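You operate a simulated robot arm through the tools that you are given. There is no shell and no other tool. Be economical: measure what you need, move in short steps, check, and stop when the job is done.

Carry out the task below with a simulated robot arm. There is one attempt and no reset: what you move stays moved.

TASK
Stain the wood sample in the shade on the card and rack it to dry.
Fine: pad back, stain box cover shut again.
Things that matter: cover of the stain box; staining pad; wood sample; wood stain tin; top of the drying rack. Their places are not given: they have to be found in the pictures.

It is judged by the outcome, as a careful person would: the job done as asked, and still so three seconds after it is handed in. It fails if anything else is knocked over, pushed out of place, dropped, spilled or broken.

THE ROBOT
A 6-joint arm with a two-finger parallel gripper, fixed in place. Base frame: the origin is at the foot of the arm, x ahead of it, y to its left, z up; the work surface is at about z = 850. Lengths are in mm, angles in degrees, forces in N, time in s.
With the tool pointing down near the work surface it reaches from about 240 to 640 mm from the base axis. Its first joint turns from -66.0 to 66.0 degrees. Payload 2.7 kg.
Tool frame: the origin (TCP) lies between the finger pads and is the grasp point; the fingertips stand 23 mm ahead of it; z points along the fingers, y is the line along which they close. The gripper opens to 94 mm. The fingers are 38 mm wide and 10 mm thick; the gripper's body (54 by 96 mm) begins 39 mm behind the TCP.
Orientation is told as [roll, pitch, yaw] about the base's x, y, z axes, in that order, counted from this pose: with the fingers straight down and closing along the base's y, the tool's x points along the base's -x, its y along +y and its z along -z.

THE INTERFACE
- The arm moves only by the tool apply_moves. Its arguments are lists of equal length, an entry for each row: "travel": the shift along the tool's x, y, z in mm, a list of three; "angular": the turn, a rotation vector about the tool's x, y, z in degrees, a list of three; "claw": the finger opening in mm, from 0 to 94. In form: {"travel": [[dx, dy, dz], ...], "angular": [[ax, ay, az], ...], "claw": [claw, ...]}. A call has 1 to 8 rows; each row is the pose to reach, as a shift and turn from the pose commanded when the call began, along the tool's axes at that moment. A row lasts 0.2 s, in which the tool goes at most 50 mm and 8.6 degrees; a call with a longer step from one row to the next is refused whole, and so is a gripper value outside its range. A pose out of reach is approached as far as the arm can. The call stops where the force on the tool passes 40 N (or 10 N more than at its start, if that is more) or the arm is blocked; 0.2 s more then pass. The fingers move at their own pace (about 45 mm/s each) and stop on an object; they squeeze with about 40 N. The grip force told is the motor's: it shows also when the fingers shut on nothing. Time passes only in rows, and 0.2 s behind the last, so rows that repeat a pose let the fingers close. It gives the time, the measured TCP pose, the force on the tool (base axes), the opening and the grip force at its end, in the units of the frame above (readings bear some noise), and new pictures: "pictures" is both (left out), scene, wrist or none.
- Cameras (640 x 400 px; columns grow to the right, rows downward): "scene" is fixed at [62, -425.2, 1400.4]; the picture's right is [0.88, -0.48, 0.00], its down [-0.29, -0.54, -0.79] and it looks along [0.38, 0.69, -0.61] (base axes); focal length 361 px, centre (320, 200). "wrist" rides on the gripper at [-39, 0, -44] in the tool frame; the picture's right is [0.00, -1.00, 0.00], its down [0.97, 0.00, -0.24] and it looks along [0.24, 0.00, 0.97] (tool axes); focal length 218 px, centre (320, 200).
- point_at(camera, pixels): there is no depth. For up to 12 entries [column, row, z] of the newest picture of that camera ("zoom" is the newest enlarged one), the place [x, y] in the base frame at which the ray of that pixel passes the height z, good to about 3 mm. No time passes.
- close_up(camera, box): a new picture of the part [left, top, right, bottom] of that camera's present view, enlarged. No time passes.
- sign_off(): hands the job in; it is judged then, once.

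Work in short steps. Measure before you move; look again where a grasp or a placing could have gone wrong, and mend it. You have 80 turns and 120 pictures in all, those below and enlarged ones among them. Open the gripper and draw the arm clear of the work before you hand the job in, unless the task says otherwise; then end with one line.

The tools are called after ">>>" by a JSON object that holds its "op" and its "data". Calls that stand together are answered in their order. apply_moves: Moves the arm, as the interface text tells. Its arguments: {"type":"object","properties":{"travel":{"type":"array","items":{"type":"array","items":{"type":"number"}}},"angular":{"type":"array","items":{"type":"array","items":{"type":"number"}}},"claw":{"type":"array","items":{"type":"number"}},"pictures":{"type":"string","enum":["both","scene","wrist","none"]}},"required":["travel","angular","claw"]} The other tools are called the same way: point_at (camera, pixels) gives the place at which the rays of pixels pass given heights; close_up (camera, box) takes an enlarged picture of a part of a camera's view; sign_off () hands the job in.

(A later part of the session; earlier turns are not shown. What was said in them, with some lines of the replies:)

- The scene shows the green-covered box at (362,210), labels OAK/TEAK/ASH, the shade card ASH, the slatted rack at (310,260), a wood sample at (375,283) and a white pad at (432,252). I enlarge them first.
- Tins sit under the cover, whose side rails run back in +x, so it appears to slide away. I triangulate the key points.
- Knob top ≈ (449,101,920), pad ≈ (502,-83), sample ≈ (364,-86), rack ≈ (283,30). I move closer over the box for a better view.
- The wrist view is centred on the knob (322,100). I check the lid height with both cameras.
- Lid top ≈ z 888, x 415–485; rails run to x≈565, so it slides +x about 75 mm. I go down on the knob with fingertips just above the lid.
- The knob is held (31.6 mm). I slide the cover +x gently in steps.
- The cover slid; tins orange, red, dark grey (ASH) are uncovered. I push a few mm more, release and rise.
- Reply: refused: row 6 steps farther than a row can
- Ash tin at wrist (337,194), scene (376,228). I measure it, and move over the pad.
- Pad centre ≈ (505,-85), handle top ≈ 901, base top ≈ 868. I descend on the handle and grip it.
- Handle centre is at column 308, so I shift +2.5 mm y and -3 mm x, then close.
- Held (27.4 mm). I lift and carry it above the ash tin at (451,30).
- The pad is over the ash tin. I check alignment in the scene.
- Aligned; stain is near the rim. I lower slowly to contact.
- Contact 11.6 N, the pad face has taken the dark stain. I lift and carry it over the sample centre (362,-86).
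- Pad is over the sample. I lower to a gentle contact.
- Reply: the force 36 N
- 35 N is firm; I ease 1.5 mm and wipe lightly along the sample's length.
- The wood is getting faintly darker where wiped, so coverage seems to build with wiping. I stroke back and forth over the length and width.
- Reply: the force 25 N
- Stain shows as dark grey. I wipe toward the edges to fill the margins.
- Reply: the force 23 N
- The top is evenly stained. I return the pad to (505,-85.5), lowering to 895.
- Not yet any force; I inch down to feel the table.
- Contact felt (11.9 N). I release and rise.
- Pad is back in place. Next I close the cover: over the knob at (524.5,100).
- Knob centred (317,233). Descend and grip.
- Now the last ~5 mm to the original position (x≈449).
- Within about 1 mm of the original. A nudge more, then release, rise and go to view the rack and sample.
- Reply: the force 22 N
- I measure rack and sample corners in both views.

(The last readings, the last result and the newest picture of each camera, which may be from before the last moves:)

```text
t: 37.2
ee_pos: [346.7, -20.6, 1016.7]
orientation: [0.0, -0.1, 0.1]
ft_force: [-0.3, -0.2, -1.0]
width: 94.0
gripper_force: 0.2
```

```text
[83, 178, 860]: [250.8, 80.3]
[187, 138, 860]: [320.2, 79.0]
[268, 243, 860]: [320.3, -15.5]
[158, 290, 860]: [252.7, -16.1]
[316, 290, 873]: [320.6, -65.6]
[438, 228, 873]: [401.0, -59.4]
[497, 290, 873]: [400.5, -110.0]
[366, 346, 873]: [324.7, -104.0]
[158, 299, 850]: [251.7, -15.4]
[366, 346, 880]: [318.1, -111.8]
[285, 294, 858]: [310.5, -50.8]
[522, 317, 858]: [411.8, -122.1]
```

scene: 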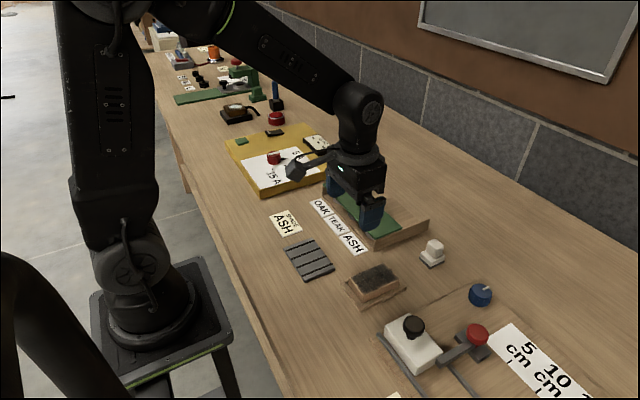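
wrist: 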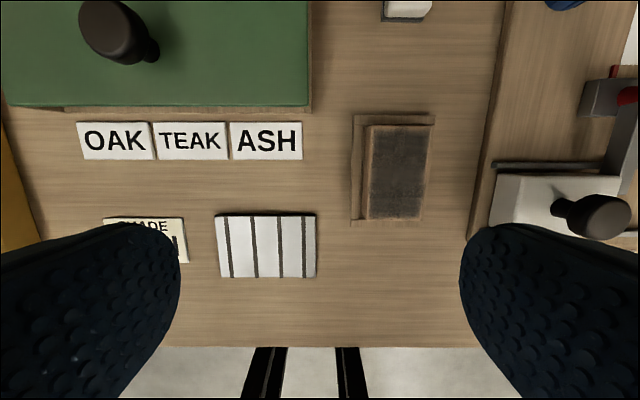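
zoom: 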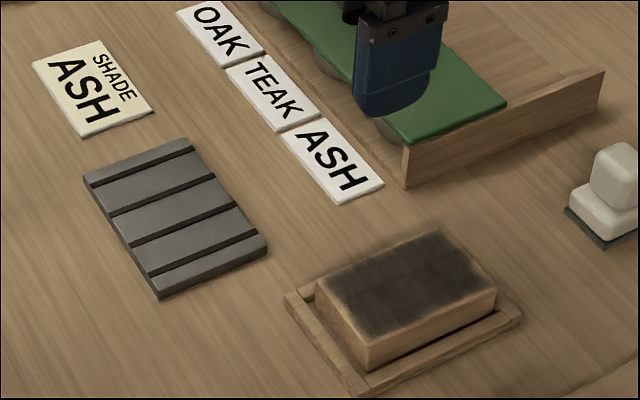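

Rack: x 252–320, y −16–81 (centre 286,32.5), top ≈ 860. Sample: centre (361,−85), 79×49, top ≈ 873; fence top ≈ 857. I go down on the sample with tips just above the fence.

>>> {"op": "apply_moves", "data": {"travel": [[-8, -32, 10], [-14, -64, 35], [-14, -64, 75], [-14, -64, 110], [-14, -64, 120]], "angular": [[0, 0, 0], [0, 0, 0], [0, 0, 0], [0, 0, 0], [0, 0, 0]], "claw": [76, 76, 76, 76, 76]}}

>>> {"op": "close_up", "data": {"camera": "scene", "box": [320, 230, 440, 320]}}

```text
t: 38.4
ee_pos: [362.6, -84.4, 898.6]
orientation: [0.0, 0.0, 0.1]
ft_force: [0.2, -1.1, 0.4]
width: 76.1
gripper_force: 0.2
```

scene: 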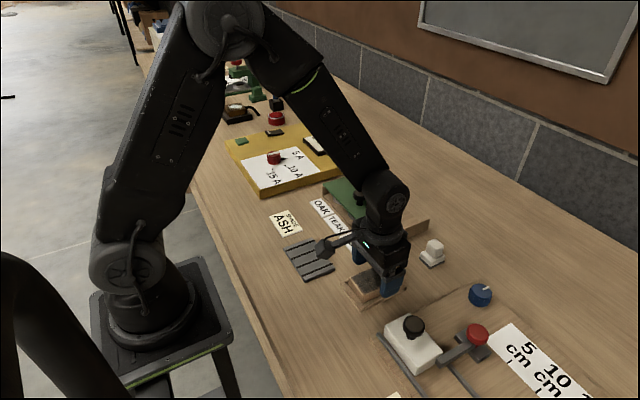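
wrist: 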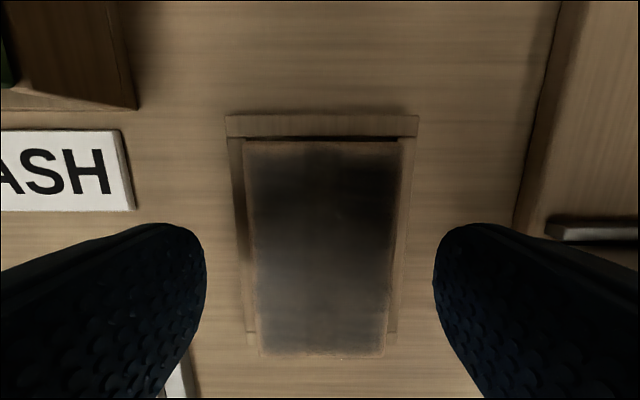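

```text
4.44 times, centred on (380, 275) of scene
```

zoom: 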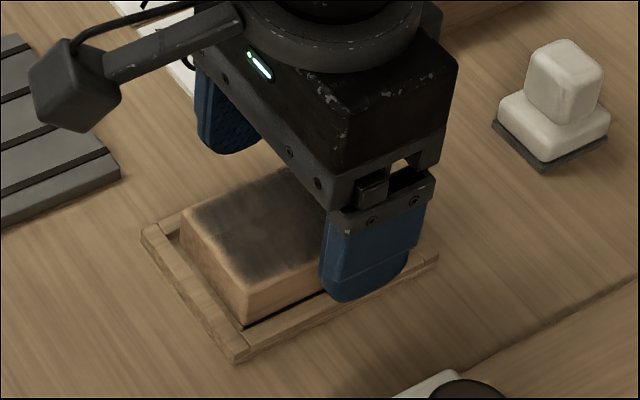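

Centred. I lower 15 mm and close.

>>> {"op": "apply_moves", "data": {"travel": [[1, 0, 8], [1, 0, 15], [1, 0, 15], [1, 0, 15], [1, 0, 15], [1, 0, 15]], "angular": [[0, 0, 0], [0, 0, 0], [0, 0, 0], [0, 0, 0], [0, 0, 0], [0, 0, 0]], "claw": [76, 76, 76, 40, 40, 40]}}

>>> {"op": "close_up", "data": {"camera": "scene", "box": [320, 230, 440, 320]}}

```text
t: 39.8
ee_pos: [361.7, -84.8, 882.2]
orientation: [0.1, -0.1, -0.1]
ft_force: [0.3, -0.5, 0.1]
width: 48.7
gripper_force: 39.8
```

scene: 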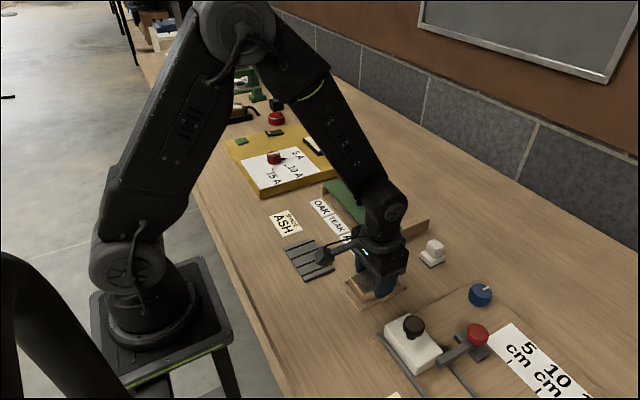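
wrist: 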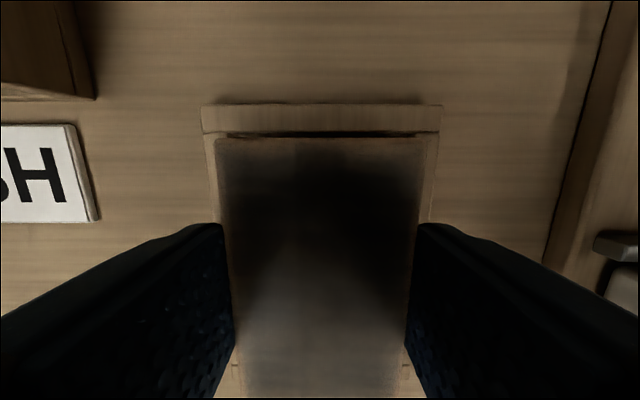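

```text
4.44 times, centred on (380, 275) of scene
```

zoom: 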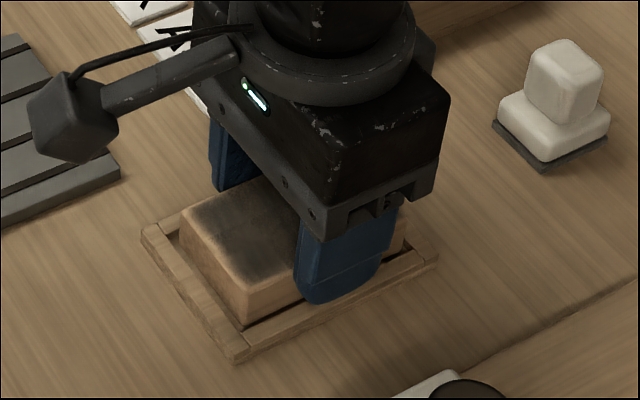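

Held at 48.7 mm. I lift and move toward the rack.

>>> {"op": "apply_moves", "data": {"travel": [[0, 0, -15], [0, 0, -45], [0, 0, -80], [15, 35, -90], [40, 75, -95], [75, 105, -95]], "angular": [[0, 0, 0], [0, 0, 0], [0, 0, 0], [0, 0, 0], [0, 0, 0], [0, 0, 0]], "claw": [40, 40, 40, 40, 40, 40]}}

```text
t: 41.2
ee_pos: [286.3, 22.8, 976.0]
orientation: [0.1, 0.1, 0.0]
ft_force: [0.0, 0.2, -0.6]
width: 49.0
gripper_force: 40.2
```

scene: 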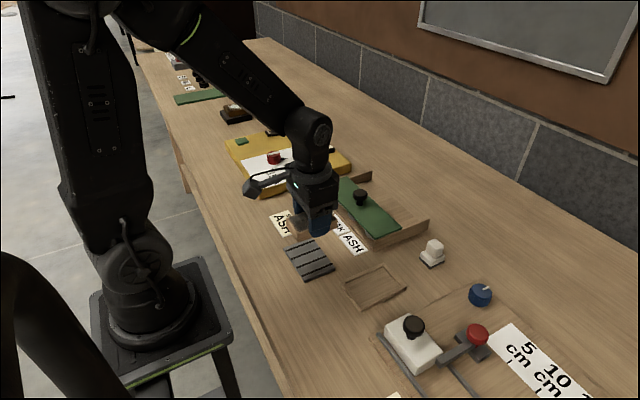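
wrist: 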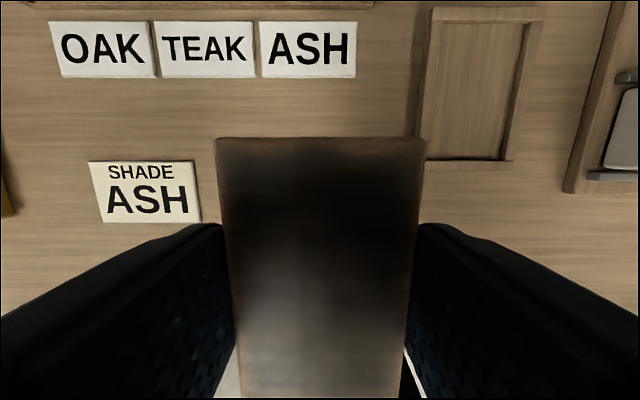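

Firmly held. I turn the tool about its axis so the sample lies along the rack's length.

>>> {"op": "apply_moves", "data": {"travel": [[0, 0, 0], [0, 0, 0], [0, 0, 0], [0, 0, 0], [0, 0, 0], [0, 0, 0], [0, 0, 0], [0, 0, 0]], "angular": [[0, 0, 8], [0, 0, 16], [0, 0, 24], [0, 0, 32], [0, 0, 40], [0, 0, 48], [0, 0, 56], [0, 0, 64]], "claw": [40, 40, 40, 40, 40, 40, 40, 40], "pictures": "none"}}

>>> {"op": "apply_moves", "data": {"travel": [[0, 0, 0], [0, 0, 0], [0, 0, 0], [0, 0, 0], [0, 0, 0]], "angular": [[0, 0, 8], [0, 0, 16], [0, 0, 22], [0, 0, 26], [0, 0, 26]], "claw": [40, 40, 40, 40, 40]}}

```text
t: 43.0
ee_pos: [285.0, 20.2, 976.3]
orientation: [0.2, 0.1, -64.2]
ft_force: [-0.7, -0.4, -0.2]
width: 48.7
gripper_force: 39.5
```

```text
t: 44.2
ee_pos: [285.9, 19.8, 976.7]
orientation: [0.1, 0.1, -90.0]
ft_force: [-0.1, 0.4, -1.2]
width: 48.9
gripper_force: 40.3
```

scene: 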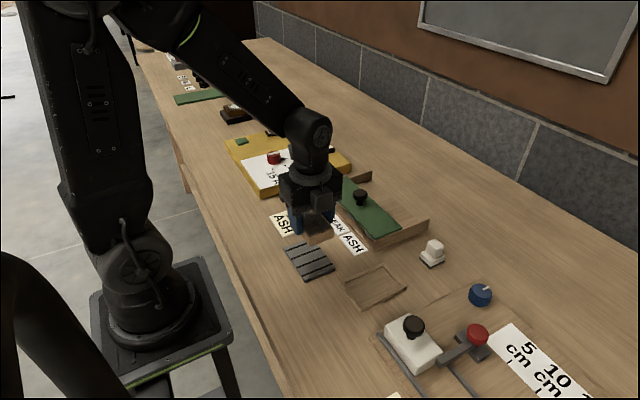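
wrist: 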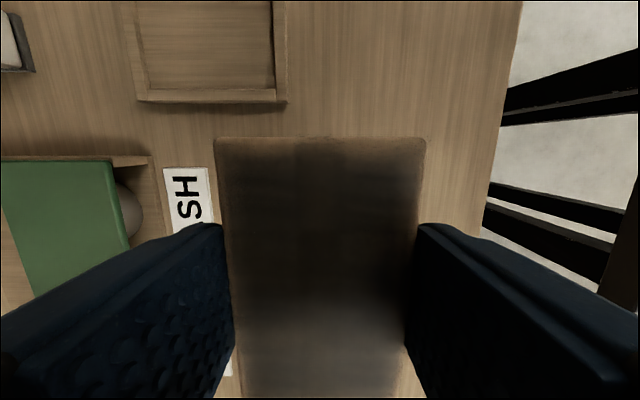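

Turned. Tool x now points +y. I shift to (286,32.5) and lower to about 906.

>>> {"op": "apply_moves", "data": {"travel": [[6, 0, 15], [12.5, 0, 35], [12.5, 0, 55], [12.5, 0, 70]], "angular": [[0, 0, 0], [0, 0, 0], [0, 0, 0], [0, 0, 0]], "claw": [40, 40, 40, 40], "pictures": "none"}}

>>> {"op": "close_up", "data": {"camera": "scene", "box": [250, 200, 390, 290]}}

```text
t: 45.2
ee_pos: [285.6, 32.5, 906.3]
orientation: [0.1, 0.1, -90.0]
ft_force: [0.2, 0.3, -1.4]
width: 49.1
gripper_force: 39.9
```

```text
4.44 times, centred on (320, 245) of scene
```

zoom: 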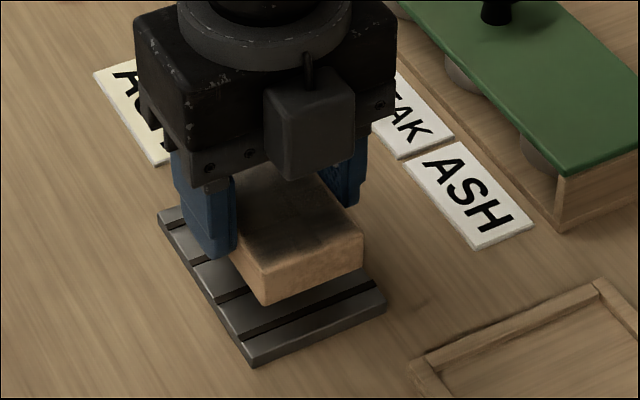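

Well aligned over the rack. I lower gently until contact.

>>> {"op": "apply_moves", "data": {"travel": [[0, 0, 6], [0, 0, 11], [0, 0, 14], [0, 0, 15.5]], "angular": [[0, 0, 0], [0, 0, 0], [0, 0, 0], [0, 0, 0]], "claw": [40, 40, 40, 40], "pictures": "none"}}

```text
t: 46.2
ee_pos: [285.4, 32.9, 891.4]
orientation: [0.1, 0.1, -89.9]
ft_force: [0.6, -0.2, -1.3]
width: 48.8
gripper_force: 40.1
```

>>> {"op": "apply_moves", "data": {"travel": [[0, 0, 1], [0, 0, 2], [0, 0, 2]], "angular": [[0, 0, 0], [0, 0, 0], [0, 0, 0]], "claw": [40, 40, 40], "pictures": "none"}}

>>> {"op": "close_up", "data": {"camera": "scene", "box": [250, 200, 390, 290]}}

```text
t: 47.0
ee_pos: [285.3, 33.0, 889.6]
orientation: [0.0, 0.1, -90.1]
ft_force: [1.1, 0.7, -0.8]
width: 48.9
gripper_force: 39.7
```

```text
4.44 times, centred on (320, 245) of scene
```

zoom: 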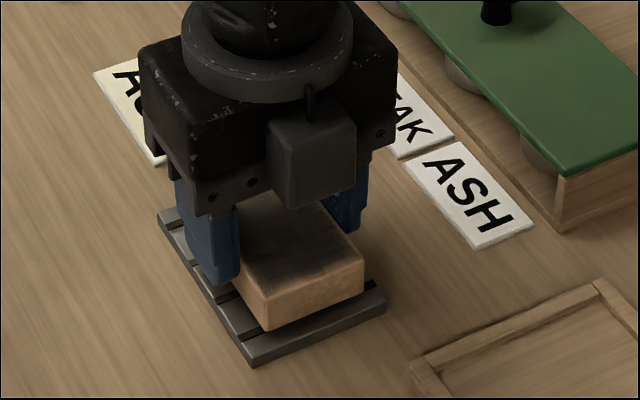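

Close but no force yet; a couple of mm more.

>>> {"op": "apply_moves", "data": {"travel": [[0, 0, 1], [0, 0, 2], [0, 0, 2]], "angular": [[0, 0, 0], [0, 0, 0], [0, 0, 0]], "claw": [40, 40, 40], "pictures": "none"}}

```text
t: 47.8
ee_pos: [285.4, 31.6, 887.7]
orientation: [0.2, 0.1, -90.1]
ft_force: [-0.1, -0.7, -0.8]
width: 48.9
gripper_force: 40.3
```

>>> {"op": "apply_moves", "data": {"travel": [[0, 0, 1], [0, 0, 2], [0, 0, 2]], "angular": [[0, 0, 0], [0, 0, 0], [0, 0, 0]], "claw": [40, 40, 40], "pictures": "none"}}

>>> {"op": "close_up", "data": {"camera": "scene", "box": [270, 220, 350, 290]}}

```text
t: 48.6
ee_pos: [284.8, 32.8, 886.6]
orientation: [0.1, 0.1, -89.9]
ft_force: [-4.0, 0.5, 9.8]
width: 48.8
gripper_force: 39.7
stopped in row 3: the force on the tool passed its limit (the readings are from after the stop); the commanded pose is now the measured one
```

```text
5.71 times, centred on (310, 255) of scene
```

zoom: 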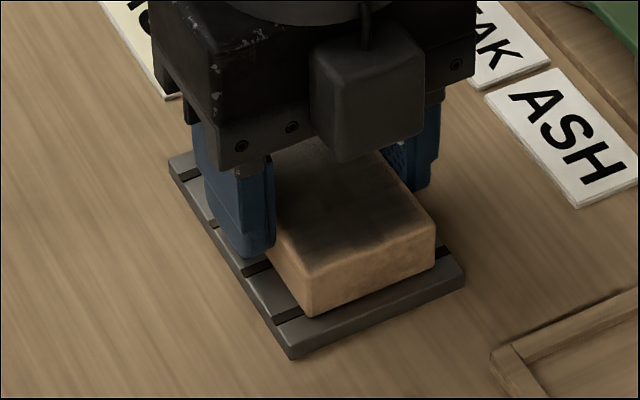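

Contact made on the rack. I open and rise straight up, then draw clear.

>>> {"op": "apply_moves", "data": {"travel": [[0, 0, 0], [0, 0, 0], [0, 0, 0], [0, 0, -30], [0, 0, -70], [0, 0, -115], [0, 0, -160], [0, 0, -200]], "angular": [[0, 0, 0], [0, 0, 0], [0, 0, 0], [0, 0, 0], [0, 0, 0], [0, 0, 0], [0, 0, 0], [0, 0, 0]], "claw": [70, 70, 70, 70, 70, 94, 94, 94]}}

>>> {"op": "close_up", "data": {"camera": "scene", "box": [260, 150, 460, 300]}}

```text
t: 50.4
ee_pos: [286.7, 30.4, 1088.8]
orientation: [0.1, 0.1, -89.8]
ft_force: [0.0, -0.6, -0.2]
width: 94.1
gripper_force: 0.0
```

scene: 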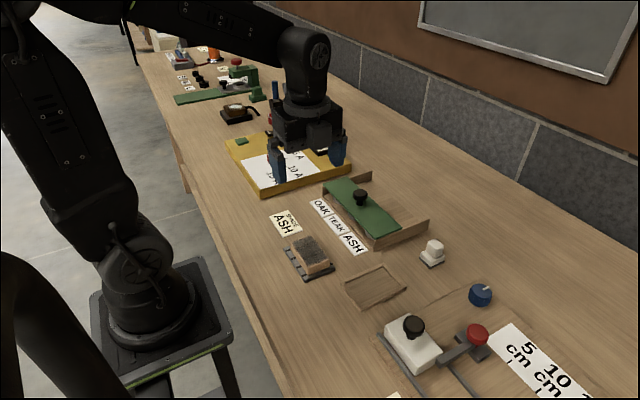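
wrist: 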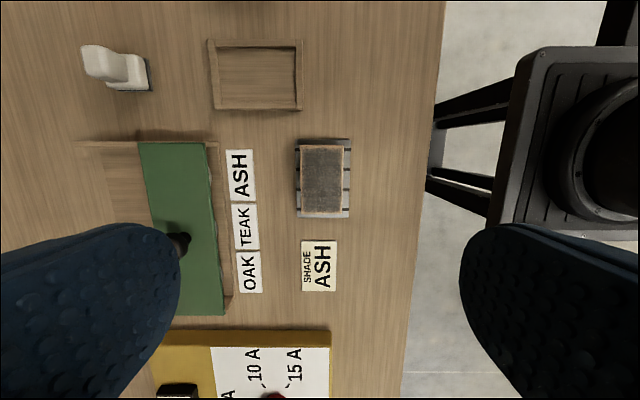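

```text
2.67 times, centred on (360, 225) of scene
```

zoom: 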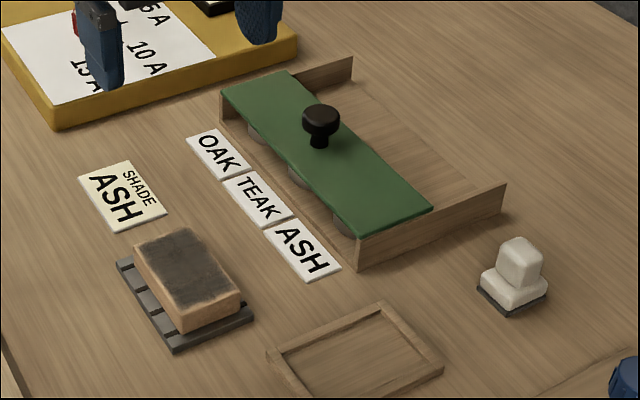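

The sample sits on the rack, the cover is back at its starting position and the pad is in place; the arm is clear. I hand in.

>>> {"op": "sign_off", "data": {}}

```text
The job is handed in.
```

The sample is stained in the ash shade and sits on the drying rack. The pad is back in its place and the stain box cover is shut. The stain covers the sample's top evenly apart from a thin pale border at the edges.
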